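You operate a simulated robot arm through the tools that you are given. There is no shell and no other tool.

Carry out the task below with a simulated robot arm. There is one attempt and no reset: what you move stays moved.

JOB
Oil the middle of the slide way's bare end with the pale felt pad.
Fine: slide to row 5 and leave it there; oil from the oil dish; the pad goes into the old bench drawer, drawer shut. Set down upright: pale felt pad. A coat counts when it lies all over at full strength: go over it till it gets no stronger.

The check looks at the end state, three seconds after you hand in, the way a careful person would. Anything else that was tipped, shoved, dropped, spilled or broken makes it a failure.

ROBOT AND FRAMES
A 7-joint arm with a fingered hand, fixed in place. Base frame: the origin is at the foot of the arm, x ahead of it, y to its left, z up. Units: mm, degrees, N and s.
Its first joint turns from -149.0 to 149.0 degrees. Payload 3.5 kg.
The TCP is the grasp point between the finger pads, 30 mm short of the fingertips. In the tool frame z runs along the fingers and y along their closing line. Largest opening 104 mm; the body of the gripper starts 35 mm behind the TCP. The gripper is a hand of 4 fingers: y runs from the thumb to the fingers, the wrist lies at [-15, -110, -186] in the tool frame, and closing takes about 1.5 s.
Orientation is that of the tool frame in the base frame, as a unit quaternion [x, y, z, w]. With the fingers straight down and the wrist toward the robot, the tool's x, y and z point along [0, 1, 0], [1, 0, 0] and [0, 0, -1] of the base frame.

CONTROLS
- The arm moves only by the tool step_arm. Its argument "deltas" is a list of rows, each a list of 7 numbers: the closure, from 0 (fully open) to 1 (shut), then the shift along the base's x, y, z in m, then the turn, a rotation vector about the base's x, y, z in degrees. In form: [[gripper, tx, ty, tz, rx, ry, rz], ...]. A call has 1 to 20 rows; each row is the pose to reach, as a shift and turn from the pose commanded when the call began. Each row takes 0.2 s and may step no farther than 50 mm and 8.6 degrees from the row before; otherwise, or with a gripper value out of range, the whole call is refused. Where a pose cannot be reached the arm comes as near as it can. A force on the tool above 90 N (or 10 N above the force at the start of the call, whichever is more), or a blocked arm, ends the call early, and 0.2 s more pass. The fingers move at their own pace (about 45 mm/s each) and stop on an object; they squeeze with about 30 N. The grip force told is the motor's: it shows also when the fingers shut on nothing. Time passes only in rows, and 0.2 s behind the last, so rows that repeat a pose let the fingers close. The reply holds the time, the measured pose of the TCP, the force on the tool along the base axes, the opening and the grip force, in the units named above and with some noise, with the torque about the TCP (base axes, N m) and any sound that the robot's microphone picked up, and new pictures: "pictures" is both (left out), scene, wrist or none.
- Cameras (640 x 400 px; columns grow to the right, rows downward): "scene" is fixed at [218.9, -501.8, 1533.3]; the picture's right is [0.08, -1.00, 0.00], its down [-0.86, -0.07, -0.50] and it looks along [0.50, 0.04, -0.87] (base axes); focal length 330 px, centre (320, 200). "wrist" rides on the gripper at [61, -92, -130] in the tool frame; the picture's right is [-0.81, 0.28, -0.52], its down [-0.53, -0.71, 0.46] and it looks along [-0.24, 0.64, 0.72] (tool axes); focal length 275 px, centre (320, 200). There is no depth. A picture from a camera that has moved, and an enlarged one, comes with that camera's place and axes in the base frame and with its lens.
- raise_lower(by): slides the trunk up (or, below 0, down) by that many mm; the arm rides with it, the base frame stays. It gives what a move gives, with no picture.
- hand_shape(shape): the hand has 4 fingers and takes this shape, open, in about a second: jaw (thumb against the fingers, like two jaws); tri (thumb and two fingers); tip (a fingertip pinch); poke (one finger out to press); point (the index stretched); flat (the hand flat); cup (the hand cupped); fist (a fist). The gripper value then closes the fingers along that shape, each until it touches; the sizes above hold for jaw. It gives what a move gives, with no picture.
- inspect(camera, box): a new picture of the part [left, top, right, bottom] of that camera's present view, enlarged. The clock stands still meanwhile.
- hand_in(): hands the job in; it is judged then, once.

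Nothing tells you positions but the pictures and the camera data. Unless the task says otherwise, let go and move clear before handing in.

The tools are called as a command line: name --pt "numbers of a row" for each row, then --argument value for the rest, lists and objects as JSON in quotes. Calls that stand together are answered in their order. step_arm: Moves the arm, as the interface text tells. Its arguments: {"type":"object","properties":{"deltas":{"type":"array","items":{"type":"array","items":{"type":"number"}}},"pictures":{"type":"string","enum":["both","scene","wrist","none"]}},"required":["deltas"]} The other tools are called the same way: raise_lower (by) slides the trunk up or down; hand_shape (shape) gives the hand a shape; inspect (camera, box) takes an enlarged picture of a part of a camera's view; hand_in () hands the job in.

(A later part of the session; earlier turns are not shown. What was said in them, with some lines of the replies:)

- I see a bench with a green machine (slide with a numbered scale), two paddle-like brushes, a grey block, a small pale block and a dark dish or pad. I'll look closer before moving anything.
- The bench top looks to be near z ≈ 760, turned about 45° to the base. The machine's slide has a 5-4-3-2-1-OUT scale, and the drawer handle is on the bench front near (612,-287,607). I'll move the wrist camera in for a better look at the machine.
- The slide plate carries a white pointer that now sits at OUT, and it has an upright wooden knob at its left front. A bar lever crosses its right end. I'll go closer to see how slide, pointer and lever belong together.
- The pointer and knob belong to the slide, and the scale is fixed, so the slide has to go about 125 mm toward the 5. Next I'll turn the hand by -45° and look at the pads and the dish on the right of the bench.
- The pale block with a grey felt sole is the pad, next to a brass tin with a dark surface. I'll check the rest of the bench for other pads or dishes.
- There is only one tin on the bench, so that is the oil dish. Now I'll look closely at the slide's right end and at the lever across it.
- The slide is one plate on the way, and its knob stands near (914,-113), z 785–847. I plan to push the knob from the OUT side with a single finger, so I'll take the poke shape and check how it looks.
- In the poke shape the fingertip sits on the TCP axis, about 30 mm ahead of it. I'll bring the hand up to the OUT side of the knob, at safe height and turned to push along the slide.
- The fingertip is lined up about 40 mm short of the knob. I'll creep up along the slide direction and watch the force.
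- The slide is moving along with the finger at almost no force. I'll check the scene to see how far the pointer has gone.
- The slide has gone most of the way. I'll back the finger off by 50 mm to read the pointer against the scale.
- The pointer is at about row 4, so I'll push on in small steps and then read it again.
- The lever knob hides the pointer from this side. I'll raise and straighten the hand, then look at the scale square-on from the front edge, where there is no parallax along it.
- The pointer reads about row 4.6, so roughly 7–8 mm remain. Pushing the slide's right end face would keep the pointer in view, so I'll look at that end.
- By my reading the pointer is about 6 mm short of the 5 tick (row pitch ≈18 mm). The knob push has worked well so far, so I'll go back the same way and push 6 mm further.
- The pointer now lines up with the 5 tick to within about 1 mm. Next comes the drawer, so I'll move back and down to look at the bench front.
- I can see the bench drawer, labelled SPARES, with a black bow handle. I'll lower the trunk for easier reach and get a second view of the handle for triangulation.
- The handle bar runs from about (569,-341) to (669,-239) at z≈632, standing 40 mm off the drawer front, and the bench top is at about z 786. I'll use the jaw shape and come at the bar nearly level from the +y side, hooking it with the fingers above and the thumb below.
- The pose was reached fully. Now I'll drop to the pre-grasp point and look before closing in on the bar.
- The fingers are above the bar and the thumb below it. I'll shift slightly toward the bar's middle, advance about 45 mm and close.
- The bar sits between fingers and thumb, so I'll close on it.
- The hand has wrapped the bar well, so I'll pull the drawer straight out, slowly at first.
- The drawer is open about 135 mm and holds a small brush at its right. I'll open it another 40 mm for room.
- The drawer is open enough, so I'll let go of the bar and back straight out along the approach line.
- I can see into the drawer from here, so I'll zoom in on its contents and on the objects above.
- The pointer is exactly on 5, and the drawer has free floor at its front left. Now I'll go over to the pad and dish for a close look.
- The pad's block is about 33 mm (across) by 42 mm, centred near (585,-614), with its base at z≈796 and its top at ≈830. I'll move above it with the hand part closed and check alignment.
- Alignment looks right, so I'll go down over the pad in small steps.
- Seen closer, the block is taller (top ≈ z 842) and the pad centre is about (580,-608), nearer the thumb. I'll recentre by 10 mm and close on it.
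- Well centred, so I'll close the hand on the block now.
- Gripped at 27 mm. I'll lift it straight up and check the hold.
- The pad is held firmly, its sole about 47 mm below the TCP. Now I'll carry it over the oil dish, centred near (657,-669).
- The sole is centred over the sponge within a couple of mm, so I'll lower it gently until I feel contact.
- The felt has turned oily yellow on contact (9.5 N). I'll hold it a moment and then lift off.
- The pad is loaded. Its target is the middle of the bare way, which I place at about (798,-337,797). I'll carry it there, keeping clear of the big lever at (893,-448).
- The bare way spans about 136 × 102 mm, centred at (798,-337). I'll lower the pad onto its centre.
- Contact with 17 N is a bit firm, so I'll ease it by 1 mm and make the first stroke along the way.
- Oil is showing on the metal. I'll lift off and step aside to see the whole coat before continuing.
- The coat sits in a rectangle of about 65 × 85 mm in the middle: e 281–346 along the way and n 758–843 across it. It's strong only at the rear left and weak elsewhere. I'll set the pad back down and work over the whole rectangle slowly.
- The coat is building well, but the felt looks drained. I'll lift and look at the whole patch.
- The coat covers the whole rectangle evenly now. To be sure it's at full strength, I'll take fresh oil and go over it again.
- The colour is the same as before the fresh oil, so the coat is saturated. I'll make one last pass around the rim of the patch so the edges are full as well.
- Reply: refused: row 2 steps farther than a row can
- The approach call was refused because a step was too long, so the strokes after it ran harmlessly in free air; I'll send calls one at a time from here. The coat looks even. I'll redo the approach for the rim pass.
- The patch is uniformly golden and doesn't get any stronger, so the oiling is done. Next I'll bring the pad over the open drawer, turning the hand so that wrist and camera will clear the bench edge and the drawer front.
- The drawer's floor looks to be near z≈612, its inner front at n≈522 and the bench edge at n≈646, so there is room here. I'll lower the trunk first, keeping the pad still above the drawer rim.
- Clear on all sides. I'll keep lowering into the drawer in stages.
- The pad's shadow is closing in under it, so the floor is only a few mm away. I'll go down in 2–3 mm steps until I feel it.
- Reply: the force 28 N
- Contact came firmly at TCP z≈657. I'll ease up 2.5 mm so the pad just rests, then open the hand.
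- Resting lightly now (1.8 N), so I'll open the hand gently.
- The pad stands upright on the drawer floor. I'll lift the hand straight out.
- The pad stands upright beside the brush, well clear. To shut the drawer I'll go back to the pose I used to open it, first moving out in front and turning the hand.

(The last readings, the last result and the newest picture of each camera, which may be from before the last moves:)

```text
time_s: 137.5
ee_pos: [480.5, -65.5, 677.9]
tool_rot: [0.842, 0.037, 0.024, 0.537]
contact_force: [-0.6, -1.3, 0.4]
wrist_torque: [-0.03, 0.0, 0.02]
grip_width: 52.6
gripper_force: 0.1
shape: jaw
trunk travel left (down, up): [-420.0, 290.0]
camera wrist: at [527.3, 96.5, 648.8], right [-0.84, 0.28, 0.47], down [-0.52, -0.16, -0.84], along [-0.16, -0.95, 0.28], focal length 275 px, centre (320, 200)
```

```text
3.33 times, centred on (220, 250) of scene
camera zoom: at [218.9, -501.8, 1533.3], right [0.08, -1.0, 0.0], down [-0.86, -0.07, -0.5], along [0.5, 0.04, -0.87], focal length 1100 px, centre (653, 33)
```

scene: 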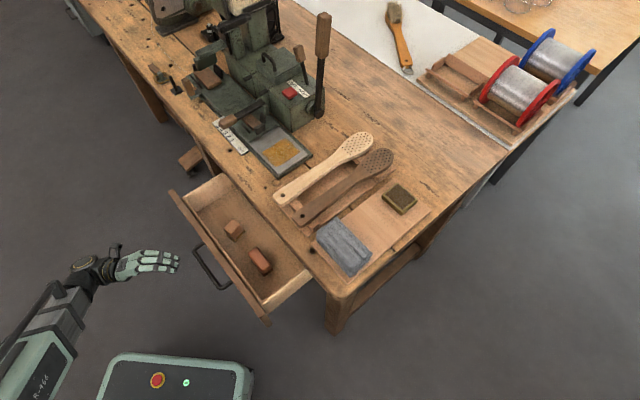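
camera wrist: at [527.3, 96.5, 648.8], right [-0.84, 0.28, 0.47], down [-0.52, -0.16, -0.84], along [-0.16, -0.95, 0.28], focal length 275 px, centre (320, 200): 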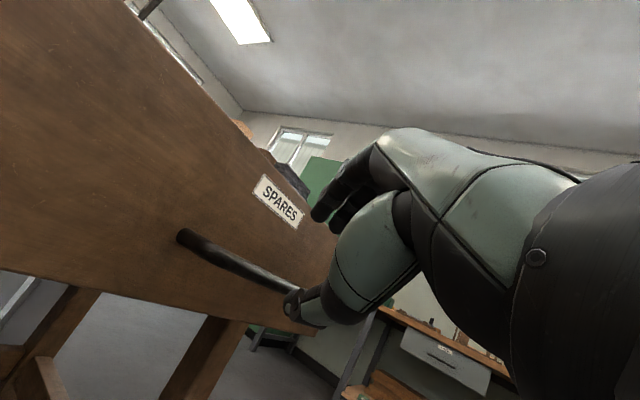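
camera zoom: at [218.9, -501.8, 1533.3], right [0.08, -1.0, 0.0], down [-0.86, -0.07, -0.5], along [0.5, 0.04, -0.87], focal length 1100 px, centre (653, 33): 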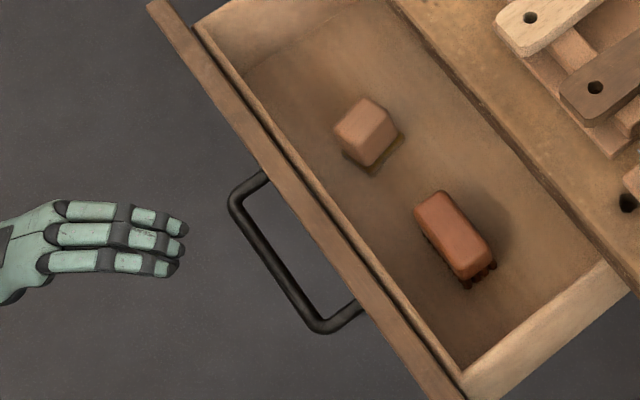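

Same spot as after opening. I'll go back around the bar along the same line.

step_arm --pt "0.5 0.0014 -0.0187 -0.0091 0 0 0" --pt "0.5 0.0028 -0.0374 -0.0182 0 0 0" --pt "0.5 0.0042 -0.0561 -0.0273 0 0 0" --pt "0.5 0.0056 -0.0748 -0.0364 0 0 0" --pt "0.5 0.007 -0.0935 -0.0455 0 0 0" --pt "0.5 0.007 -0.0935 -0.0455 0 0 0" --pictures "wrist"

inspect --camera "scene" --box '[140, 190, 300, 310]'

inspect --camera "wrist" --box '[160, 80, 420, 320]'

```text
time_s: 138.9
ee_pos: [487.5, -160.6, 633.6]
tool_rot: [0.843, 0.037, 0.023, 0.536]
contact_force: [-0.2, 0.5, 0.5]
wrist_torque: [-0.01, -0.01, -0.02]
grip_width: 52.1
gripper_force: 0.1
shape: jaw
trunk travel left (down, up): [-420.0, 290.0]
camera wrist: at [534.4, 1.9, 604.2], right [-0.84, 0.28, 0.47], down [-0.52, -0.16, -0.84], along [-0.16, -0.95, 0.28], focal length 275 px, centre (320, 200)
```

wrist: 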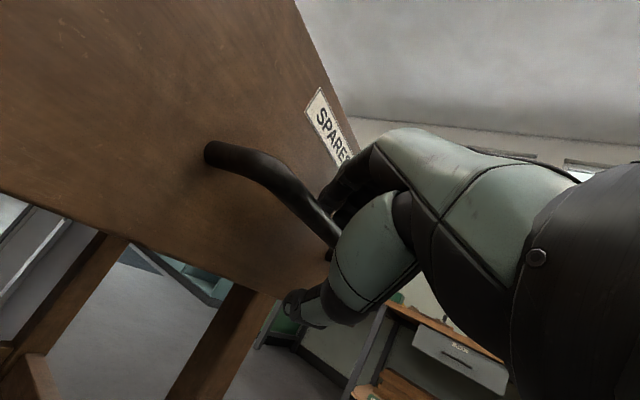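

```text
3.33 times, centred on (220, 250) of scene
camera zoom: at [218.9, -501.8, 1533.3], right [0.08, -1.0, 0.0], down [-0.86, -0.07, -0.5], along [0.5, 0.04, -0.87], focal length 1100 px, centre (653, 33)
```

zoom: 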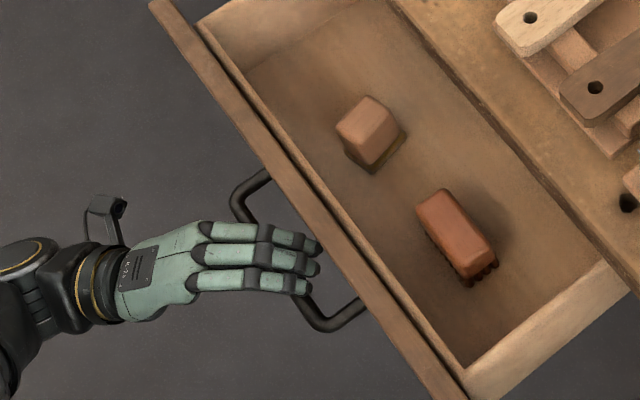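

```text
1.67 times, centred on (290, 200) of wrist
camera zoom: at [534.4, 1.9, 604.2], right [-0.84, 0.28, 0.47], down [-0.52, -0.16, -0.84], along [-0.16, -0.95, 0.28], focal length 459 px, centre (370, 200)
```

zoom: 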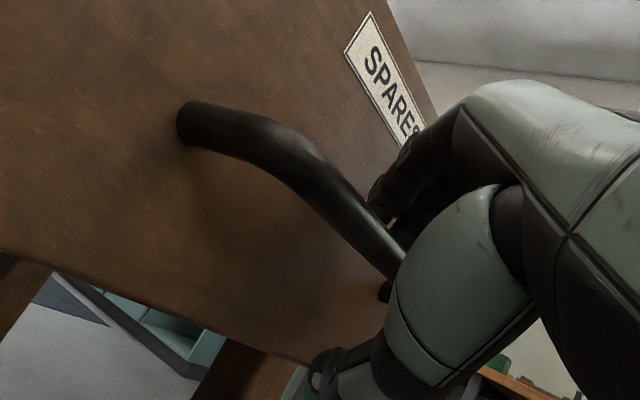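

step_arm --pt "0.6 0 0 0 0 0 0" --pt "0.7 0 0 0 0 0 0" --pt "0.8 0 0 0 0 0 0" --pt "0.9 0 0 0 0 0 0" --pt "1 0 0 0 0 0 0" --pt "1 0 0 0 0 0 0" --pt "1 0 0 0 0 0 0" --pictures "none"

```text
time_s: 140.5
ee_pos: [486.6, -160.1, 631.9]
tool_rot: [0.843, 0.038, 0.024, 0.536]
contact_force: [2.0, -0.2, -10.0]
wrist_torque: [-0.14, 0.06, 0.01]
grip_width: 0.1
gripper_force: 30.0
shape: jaw
trunk travel left (down, up): [-420.0, 290.0]
```

Gripped as before. I'll push the drawer in smoothly and slowly so the pad doesn't rock.

step_arm --pt "1 0.0014 -0.0014 0 0 0 0" --pt "1 0.0035 -0.0035 0 0 0 0" --pt "1 0.0064 -0.0064 0 0 0 0" --pt "1 0.0099 -0.0099 0 0 0 0" --pt "1 0.0134 -0.0134 0 0 0 0" --pt "1 0.017 -0.017 0 0 0 0" --pt "1 0.0205 -0.0205 0 0 0 0" --pt "1 0.024 -0.024 0 0 0 0" --pt "1 0.0276 -0.0276 0 0 0 0" --pt "1 0.0311 -0.0311 0 0 0 0" --pt "1 0.0346 -0.0346 0 0 0 0" --pt "1 0.0382 -0.0382 0 0 0 0" --pt "1 0.041 -0.041 0 0 0 0" --pt "1 0.0424 -0.0424 0 0 0 0" --pictures "scene"

inspect --camera "scene" --box '[160, 170, 320, 310]'

```text
time_s: 143.5
ee_pos: [529.6, -202.5, 631.2]
tool_rot: [0.842, 0.038, 0.024, 0.537]
contact_force: [1.7, 4.1, -11.0]
wrist_torque: [-0.12, 0.1, 0.03]
grip_width: 0.2
gripper_force: 30.2
shape: jaw
trunk travel left (down, up): [-420.0, 290.0]
```

scene: 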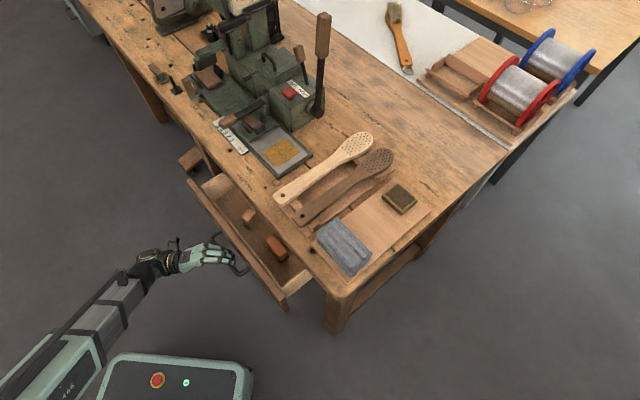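

```text
2.86 times, centred on (240, 240) of scene
camera zoom: at [218.9, -501.8, 1533.3], right [0.08, -1.0, 0.0], down [-0.86, -0.07, -0.5], along [0.5, 0.04, -0.87], focal length 942 px, centre (549, 86)
```

zoom: 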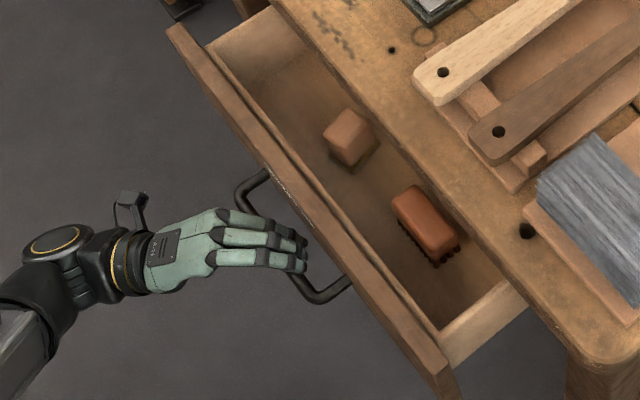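

step_arm --pt "1 0.0021 -0.0021 0 0 0 0" --pt "1 0.0053 -0.0053 0 0 0 0" --pt "1 0.0088 -0.0088 0 0 0 0" --pt "1 0.0124 -0.0124 0 0 0 0" --pt "1 0.0159 -0.0159 0 0 0 0" --pt "1 0.0194 -0.0194 0 0 0 0" --pt "1 0.023 -0.023 0 0 0 0" --pt "1 0.0265 -0.0265 0 0 0 0" --pt "1 0.03 -0.03 0 0 0 0" --pt "1 0.0336 -0.0336 0 0 0 0" --pt "1 0.0371 -0.0371 0 0 0 0" --pt "1 0.0407 -0.0407 0 0 0 0" --pt "1 0.0442 -0.0442 0 0 0 0" --pt "1 0.047 -0.047 0 0 0 0" --pt "1 0.0495 -0.0495 0 0 0 0" --pictures "scene"

inspect --camera "scene" --box '[160, 170, 320, 310]'

```text
time_s: 146.7
ee_pos: [579.0, -252.6, 631.0]
tool_rot: [0.843, 0.038, 0.024, 0.536]
contact_force: [-0.3, 1.7, -10.7]
wrist_torque: [-0.12, 0.07, 0.03]
grip_width: 0.1
gripper_force: 30.0
shape: jaw
trunk travel left (down, up): [-420.0, 290.0]
```

scene: 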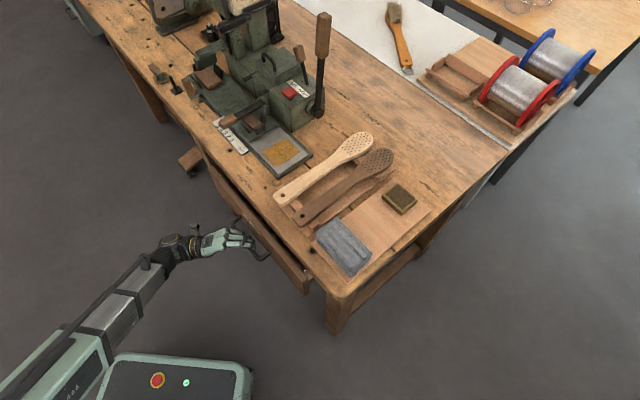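

```text
2.86 times, centred on (240, 240) of scene
camera zoom: at [218.9, -501.8, 1533.3], right [0.08, -1.0, 0.0], down [-0.86, -0.07, -0.5], along [0.5, 0.04, -0.87], focal length 942 px, centre (549, 86)
```

zoom: 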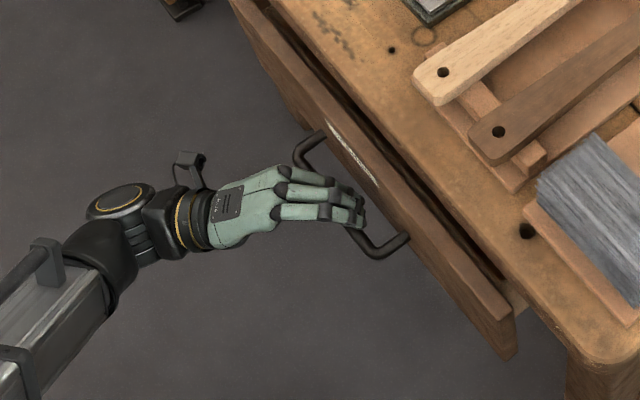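

step_arm --pt "1 0.0021 -0.0021 0 0 0 0" --pt "1 0.0053 -0.0053 0 0 0 0" --pt "1 0.0088 -0.0088 0 0 0 0" --pt "1 0.0124 -0.0124 0 0 0 0" --pt "1 0.0159 -0.0159 0 0 0 0" --pt "1 0.0194 -0.0194 0 0 0 0" --pt "1 0.0223 -0.0223 0 0 0 0" --pt "1 0.0251 -0.0251 0 0 0 0" --pt "1 0.0276 -0.0276 0 0 0 0" --pt "1 0.0297 -0.0297 0 0 0 0" --pt "1 0.0311 -0.0311 0 0 0 0" --pt "1 0.0318 -0.0318 0 0 0 0" --pictures "none"

inspect --camera "scene" --box '[180, 170, 340, 310]'

inspect --camera "wrist" --box '[160, 40, 440, 280]'

```text
time_s: 149.3
ee_pos: [613.1, -283.9, 632.4]
tool_rot: [0.842, 0.038, 0.024, 0.537]
contact_force: [0.5, 2.4, -11.8]
wrist_torque: [-0.11, 0.05, 0.02]
grip_width: 0.0
gripper_force: 30.3
shape: jaw
trunk travel left (down, up): [-420.0, 290.0]
```

```text
2.86 times, centred on (260, 240) of scene
camera zoom: at [218.9, -501.8, 1533.3], right [0.08, -1.0, 0.0], down [-0.86, -0.07, -0.5], along [0.5, 0.04, -0.87], focal length 942 px, centre (491, 86)
```

zoom: 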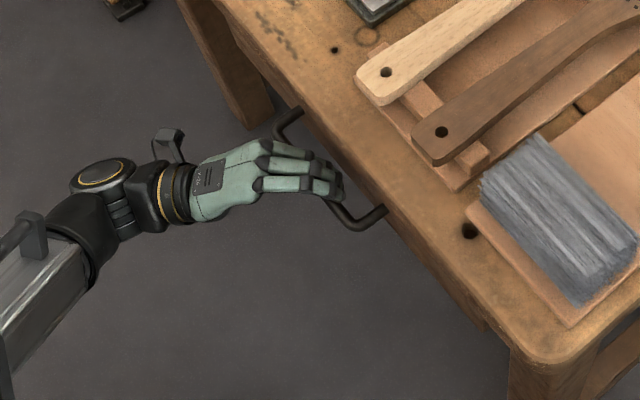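

```text
1.67 times, centred on (300, 160) of wrist
camera zoom: at [658.9, -121.5, 602.9], right [-0.84, 0.28, 0.47], down [-0.52, -0.16, -0.84], along [-0.16, -0.95, 0.28], focal length 459 px, centre (353, 267)
```

zoom: 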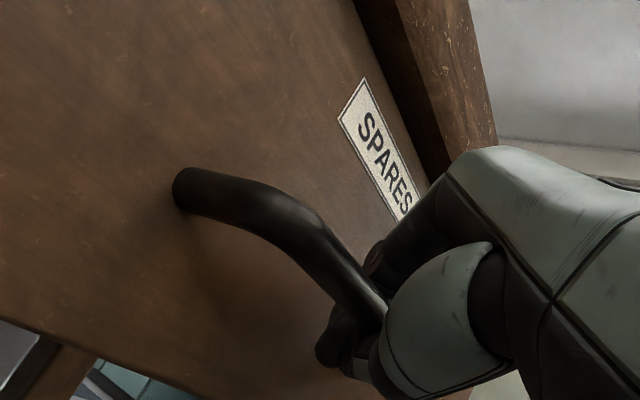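

Nearly shut. I'll keep pressing in a few mm at a time until the force shows it's on its stop.

step_arm --pt "1 0.0018 -0.0018 0 0 0 0" --pt "1 0.0035 -0.0035 0 0 0 0" --pt "1 0.0053 -0.0053 0 0 0 0" --pt "1 0.0053 -0.0053 0 0 0 0" --pictures "none"

inspect --camera "scene" --box '[230, 200, 330, 300]'

```text
time_s: 150.3
ee_pos: [615.7, -290.2, 631.5]
tool_rot: [0.842, 0.038, 0.024, 0.537]
contact_force: [-0.2, 5.9, -11.3]
wrist_torque: [-0.14, 0.08, -0.01]
grip_width: 0.0
gripper_force: 30.6
shape: jaw
trunk travel left (down, up): [-420.0, 290.0]
```

```text
4.00 times, centred on (280, 250) of scene
camera zoom: at [218.9, -501.8, 1533.3], right [0.08, -1.0, 0.0], down [-0.86, -0.07, -0.5], along [0.5, 0.04, -0.87], focal length 1319 px, centre (480, 0)
```

zoom: 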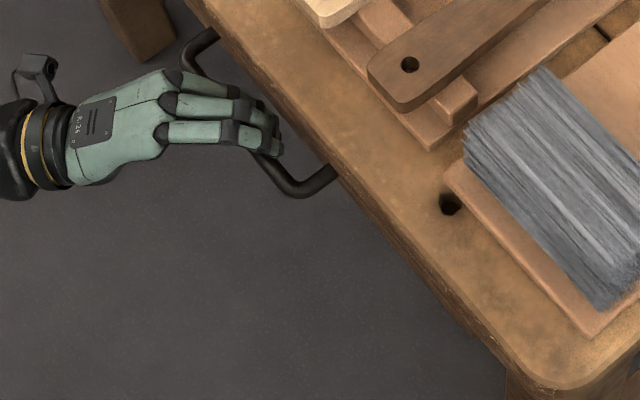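

inspect --camera "scene" --box '[260, 120, 440, 290]'

inspect --camera "wrist" --box '[200, 20, 400, 180]'

```text
2.35 times, centred on (350, 205) of scene
camera zoom: at [218.9, -501.8, 1533.3], right [0.08, -1.0, 0.0], down [-0.86, -0.07, -0.5], along [0.5, 0.04, -0.87], focal length 776 px, centre (249, 188)
```

zoom: 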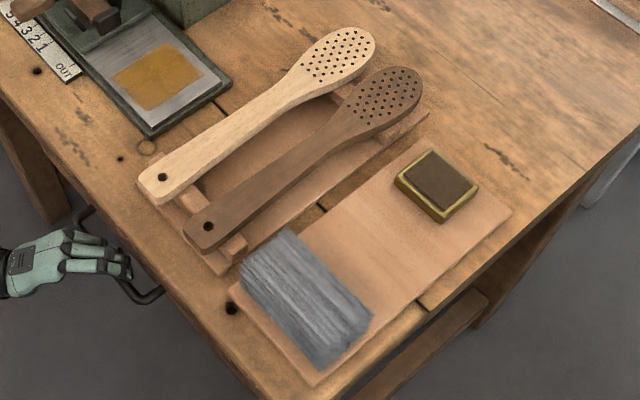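

```text
2.50 times, centred on (300, 100) of wrist
camera zoom: at [663.6, -126.6, 603.0], right [-0.84, 0.28, 0.47], down [-0.52, -0.16, -0.84], along [-0.16, -0.95, 0.28], focal length 688 px, centre (370, 450)
```

zoom: 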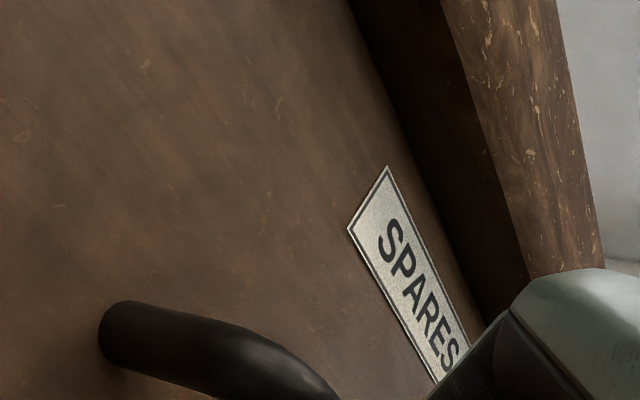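

step_arm --pt "1 0.0018 -0.0018 0 0 0 0" --pt "1 0.0035 -0.0035 0 0 0 0" --pt "1 0.0035 -0.0035 0 0 0 0" --pictures "none"

inspect --camera "scene" --box '[230, 200, 330, 300]'

```text
time_s: 151.1
ee_pos: [620.2, -293.3, 631.3]
tool_rot: [0.843, 0.035, 0.022, 0.537]
contact_force: [-5.3, 7.1, -14.0]
wrist_torque: [-0.22, 0.02, 0.09]
grip_width: 0.0
gripper_force: 29.7
shape: jaw
trunk travel left (down, up): [-420.0, 290.0]
```

```text
4.00 times, centred on (280, 250) of scene
camera zoom: at [218.9, -501.8, 1533.3], right [0.08, -1.0, 0.0], down [-0.86, -0.07, -0.5], along [0.5, 0.04, -0.87], focal length 1319 px, centre (480, 0)
```

zoom: 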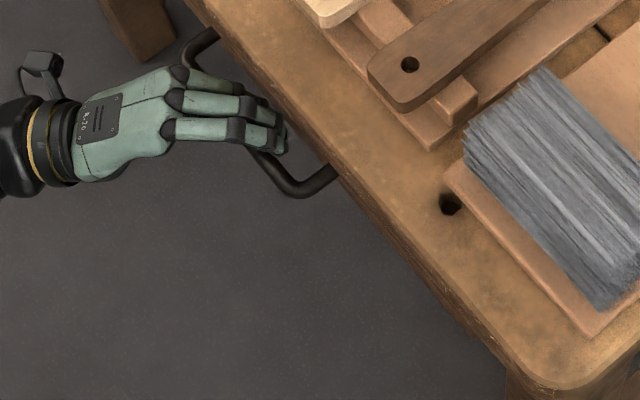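

step_arm --pt "1 0.0014 -0.0014 0 0 0 0" --pt "1 0.0025 -0.0025 0 0 0 0" --pt "1 0.0025 -0.0025 0 0 0 0" --pictures "none"

inspect --camera "scene" --box '[230, 200, 330, 300]'

inspect --camera "wrist" --box '[160, 40, 440, 280]'

```text
time_s: 151.9
ee_pos: [622.5, -295.9, 631.0]
tool_rot: [0.843, 0.037, 0.023, 0.537]
contact_force: [-6.4, 4.7, -14.2]
wrist_torque: [-0.27, 0.04, 0.16]
grip_width: 0.2
gripper_force: 30.7
shape: jaw
trunk travel left (down, up): [-420.0, 290.0]
```

```text
4.00 times, centred on (280, 250) of scene
camera zoom: at [218.9, -501.8, 1533.3], right [0.08, -1.0, 0.0], down [-0.86, -0.07, -0.5], along [0.5, 0.04, -0.87], focal length 1319 px, centre (480, 0)
```

zoom: 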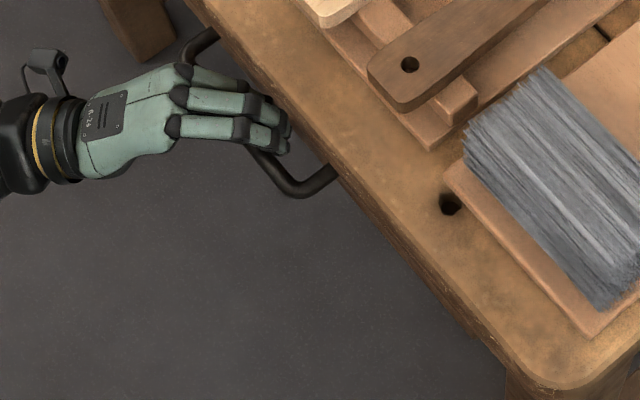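

```text
1.67 times, centred on (300, 160) of wrist
camera zoom: at [669.5, -133.3, 602.5], right [-0.84, 0.28, 0.47], down [-0.52, -0.16, -0.84], along [-0.16, -0.95, 0.28], focal length 459 px, centre (353, 267)
```

zoom: 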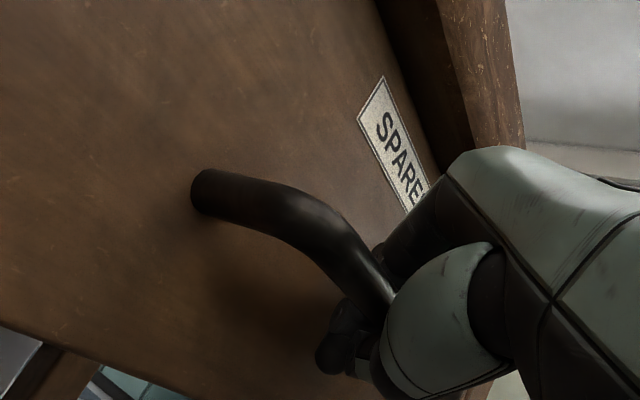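

The handle no longer moves and the force stays steady, so the drawer is on its stop. I'll ease the hand back 8 mm within its slack and open it.

step_arm --pt "1 -0.0028 0.0028 0 0 0 0" --pt "1 -0.0057 0.0057 0 0 0 0" --pt "0.9 -0.0057 0.0057 0 0 0 0" --pt "0.8 -0.0057 0.0057 0 0 0 0" --pt "0.7 -0.0057 0.0057 0 0 0 0" --pt "0.6 -0.0057 0.0057 0 0 0 0" --pt "0.55 -0.0057 0.0057 0 0 0 0" --pt "0.5 -0.0057 0.0057 0 0 0 0" --pt "0.5 -0.0057 0.0057 0 0 0 0" --pt "0.5 -0.0057 0.0057 0 0 0 0" --pictures "none"

inspect --camera "scene" --box '[230, 200, 330, 300]'

inspect --camera "wrist" --box '[160, 40, 440, 280]'

```text
time_s: 154.1
ee_pos: [617.6, -288.3, 632.6]
tool_rot: [0.842, 0.037, 0.023, 0.537]
contact_force: [-3.7, 5.5, -2.0]
wrist_torque: [0.02, 0.01, -0.07]
grip_width: 48.3
gripper_force: 0.1
shape: jaw
trunk travel left (down, up): [-420.0, 290.0]
```

```text
4.00 times, centred on (280, 250) of scene
camera zoom: at [218.9, -501.8, 1533.3], right [0.08, -1.0, 0.0], down [-0.86, -0.07, -0.5], along [0.5, 0.04, -0.87], focal length 1319 px, centre (480, 0)
```

zoom: 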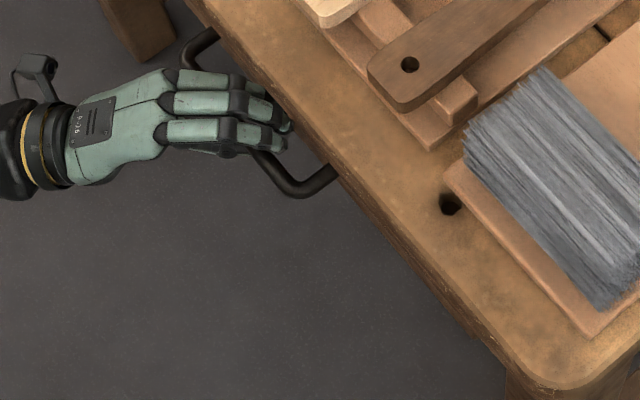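

```text
1.67 times, centred on (300, 160) of wrist
camera zoom: at [663.8, -126.3, 602.9], right [-0.84, 0.28, 0.47], down [-0.52, -0.16, -0.84], along [-0.16, -0.95, 0.28], focal length 459 px, centre (353, 267)
```

zoom: 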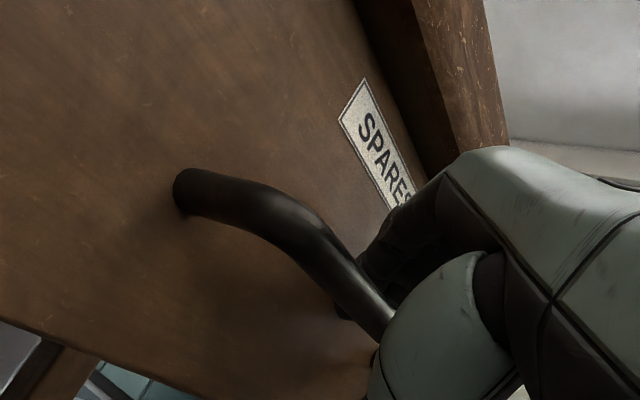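

step_arm --pt "0.5 -0.0016 0.018 0.0084 0 0 0" --pt "0.5 -0.0032 0.036 0.0168 0 0 0" --pt "0.5 -0.0047 0.054 0.0252 0 0 0" --pt "0.5 -0.0063 0.072 0.0336 0 0 0" --pt "0.5 -0.008 0.09 0.042 0 0 0" --pt "0.5 -0.012 0.115 0.054 0 0 0" --pictures "both"

inspect --camera "scene" --box '[260, 120, 440, 290]'

inspect --camera "scene" --box '[200, 180, 300, 280]'

```text
time_s: 155.5
ee_pos: [603.4, -172.7, 688.2]
tool_rot: [0.843, 0.036, 0.023, 0.536]
contact_force: [0.1, -0.3, 1.3]
wrist_torque: [0.0, 0.02, 0.03]
grip_width: 51.7
gripper_force: 0.2
shape: jaw
trunk travel left (down, up): [-420.0, 290.0]
camera wrist: at [651.0, -12.0, 659.2], right [-0.84, 0.28, 0.47], down [-0.52, -0.16, -0.84], along [-0.16, -0.95, 0.28], focal length 275 px, centre (320, 200)
```

scene: 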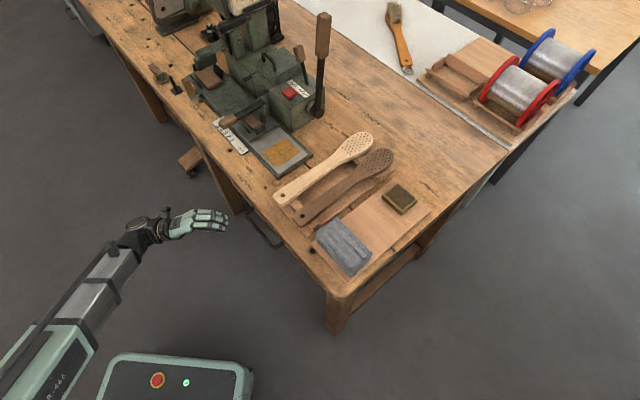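
wrist: 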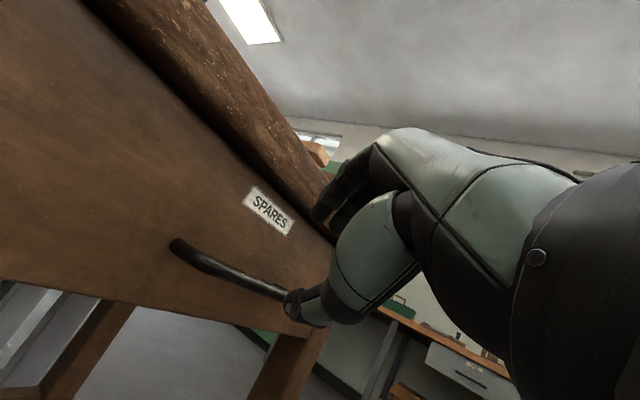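

```text
2.35 times, centred on (350, 205) of scene
camera zoom: at [218.9, -501.8, 1533.3], right [0.08, -1.0, 0.0], down [-0.86, -0.07, -0.5], along [0.5, 0.04, -0.87], focal length 776 px, centre (249, 188)
```

zoom: 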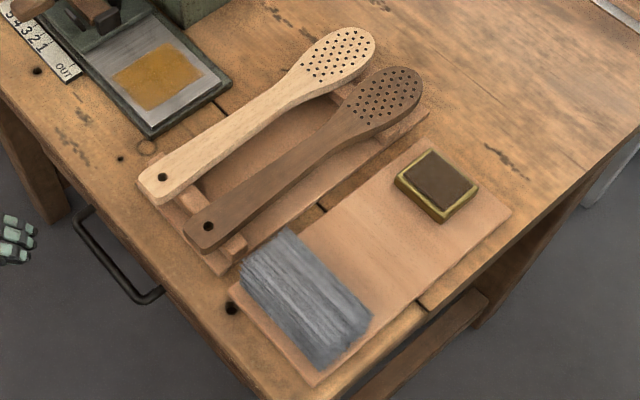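

```text
4.00 times, centred on (250, 230) of scene
camera zoom: at [218.9, -501.8, 1533.3], right [0.08, -1.0, 0.0], down [-0.86, -0.07, -0.5], along [0.5, 0.04, -0.87], focal length 1319 px, centre (600, 80)
```

zoom: 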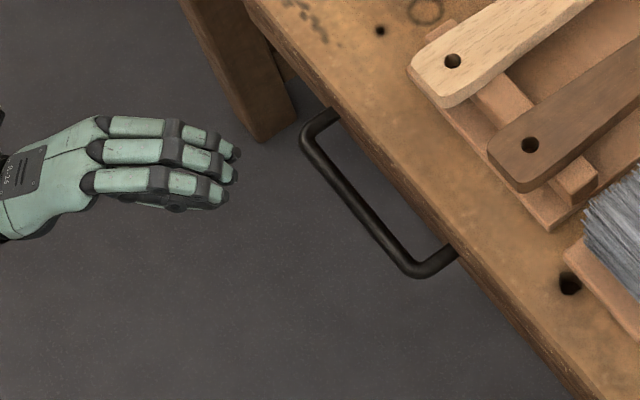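

The drawer is shut: the handle sits exactly where it was at the start. I'll back away, raise the trunk and straighten the hand, then check the pointer and the whole bench.

step_arm --pt "0.3 -0.03 0.03 0.01 0 0 0" --pt "0.1 -0.06 0.06 0.02 0 0 0" --pt "0 -0.08 0.08 0.03 0 0 0" --pictures "none"

raise_lower --by 130

step_arm --pt "0 0.01 0.0 0.02 8.1 0.7 0" --pt "0 0.02 0.0 0.04 16.2 1.4 0" --pt "0 0.03 0.0 0.06 24.3 2.1 0" --pt "0 0.04 0.0 0.08 32.4 2.8 0" --pt "0 0.05 0.0 0.1 40.5 3.5 0" --pt "0 0.06 0.0 0.11 48.6 4.2 0" --pt "0 0.07 0.0 0.12 56.7 4.9 0" --pt "0 0.08 0.0 0.13 64.8 5.7 0" --pictures "both"

```text
time_s: 156.3
ee_pos: [524.0, -97.5, 718.2]
tool_rot: [0.843, 0.037, 0.024, 0.537]
contact_force: [-0.4, 0.5, 0.2]
wrist_torque: [-0.03, -0.01, 0.0]
grip_width: 103.8
gripper_force: 0.1
shape: jaw
trunk travel left (down, up): [-420.0, 290.0]
```

```text
time_s: 157.9
ee_pos: [524.1, -97.5, 847.2]
tool_rot: [0.843, 0.037, 0.024, 0.536]
contact_force: [0.3, -0.3, 0.4]
wrist_torque: [-0.05, 0.0, -0.01]
grip_width: 103.7
gripper_force: 0.0
shape: jaw
trunk travel left (down, up): [-550.0, 160.0]
```

```text
time_s: 159.7
ee_pos: [605.0, -97.0, 978.7]
tool_rot: [0.999, 0.044, -0.001, -0.002]
contact_force: [-0.7, 0.5, -0.3]
wrist_torque: [-0.03, -0.01, 0.01]
grip_width: 104.0
gripper_force: 0.0
shape: jaw
trunk travel left (down, up): [-550.0, 160.0]
camera wrist: at [657.3, 0.2, 1107.9], right [-0.78, -0.35, 0.52], down [-0.59, 0.66, -0.45], along [-0.19, -0.66, -0.73], focal length 275 px, centre (320, 200)
```

scene: 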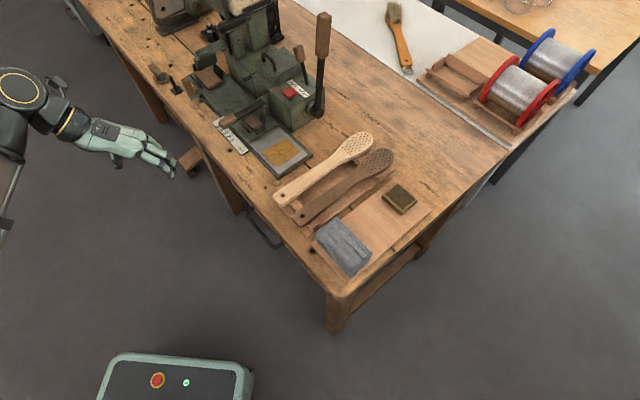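
wrist: 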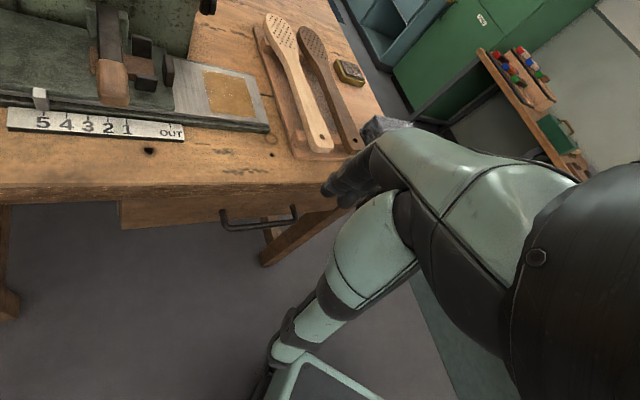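

inspect --camera "wrist" --box '[0, 60, 280, 240]'

inspect --camera "wrist" --box '[0, 70, 120, 160]'

inspect --camera "scene" --box '[180, 60, 340, 180]'

```text
2.22 times, centred on (140, 150) of wrist
camera zoom: at [657.3, 0.2, 1107.9], right [-0.78, -0.35, 0.52], down [-0.59, 0.66, -0.45], along [-0.19, -0.66, -0.73], focal length 612 px, centre (720, 311)
```

zoom: 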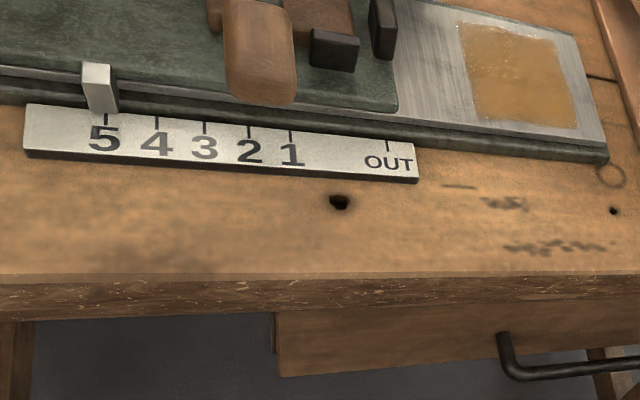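

```text
4.44 times, centred on (60, 115) of wrist
camera zoom: at [657.3, 0.2, 1107.9], right [-0.78, -0.35, 0.52], down [-0.59, 0.66, -0.45], along [-0.19, -0.66, -0.73], focal length 1224 px, centre (1476, 578)
```

zoom: 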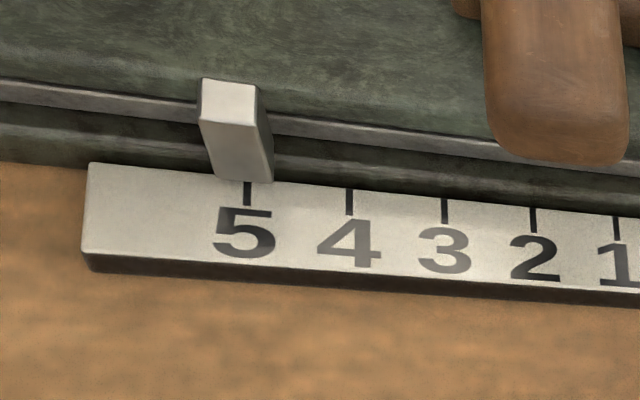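

```text
3.33 times, centred on (260, 120) of scene
camera zoom: at [218.9, -501.8, 1533.3], right [0.08, -1.0, 0.0], down [-0.86, -0.07, -0.5], along [0.5, 0.04, -0.87], focal length 1100 px, centre (520, 467)
```

zoom: 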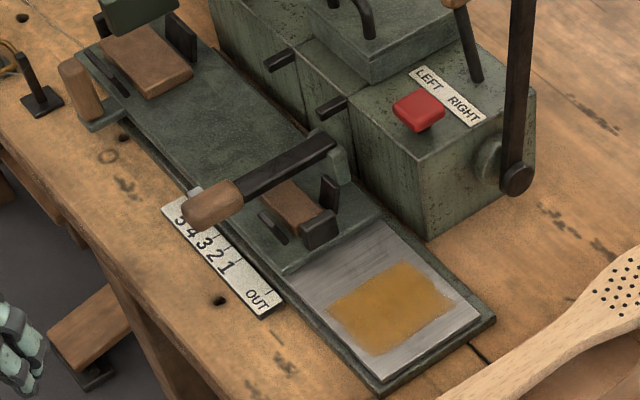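

The pointer is on 5 and everything is in place. One last close look at the coat for weak spots before I hand in.

inspect --camera "scene" --box '[250, 130, 310, 175]'

inspect --camera "wrist" --box '[190, 60, 270, 130]'

```text
8.89 times, centred on (280, 152) of scene
camera zoom: at [218.9, -501.8, 1533.3], right [0.08, -1.0, 0.0], down [-0.86, -0.07, -0.5], along [0.5, 0.04, -0.87], focal length 2932 px, centre (676, 622)
```

zoom: 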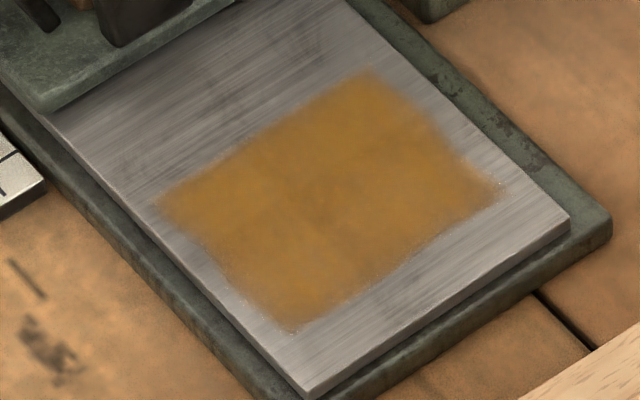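

```text
5.71 times, centred on (230, 95) of wrist
camera zoom: at [657.3, 0.2, 1107.9], right [-0.78, -0.35, 0.52], down [-0.59, 0.66, -0.45], along [-0.19, -0.66, -0.73], focal length 1573 px, centre (834, 800)
```

zoom: 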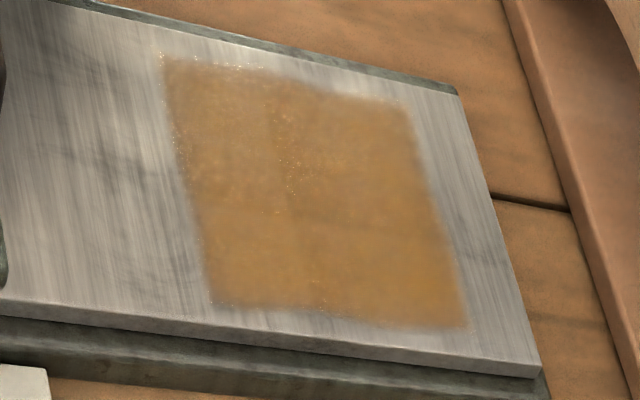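

The slide is on row 5. The patch in the middle of the bare end has an even coat that got no stronger after fresh oil. The pad stood upright in the drawer when I released it, the drawer is shut, and the arm is clear with an empty hand. I'm handing in.

hand_in

```text
The job is handed in.
```

The job is handed in.

- **Slide:** it sits on row 5, with the pointer on the 5 tick when I last looked.
- **Oil:** the middle of the bare end has an even coat over an area of about 68 × 87 mm. I oiled the pad twice from the dish. The second loading made the coat no stronger, so I take it to be at full strength.
- **Pad:** it stood upright on the drawer floor, clear of the brush, when I let go, and still stood upright partway through closing. I could not see it once the drawer was shut.
- **Drawer:** it is shut, and its handle is back where it was at the start.

I saw nothing else tipped, shoved or spilled. One batch of wiping strokes ran in free air because its approach move was refused. It touched nothing, and I repeated the strokes on the metal afterwards.
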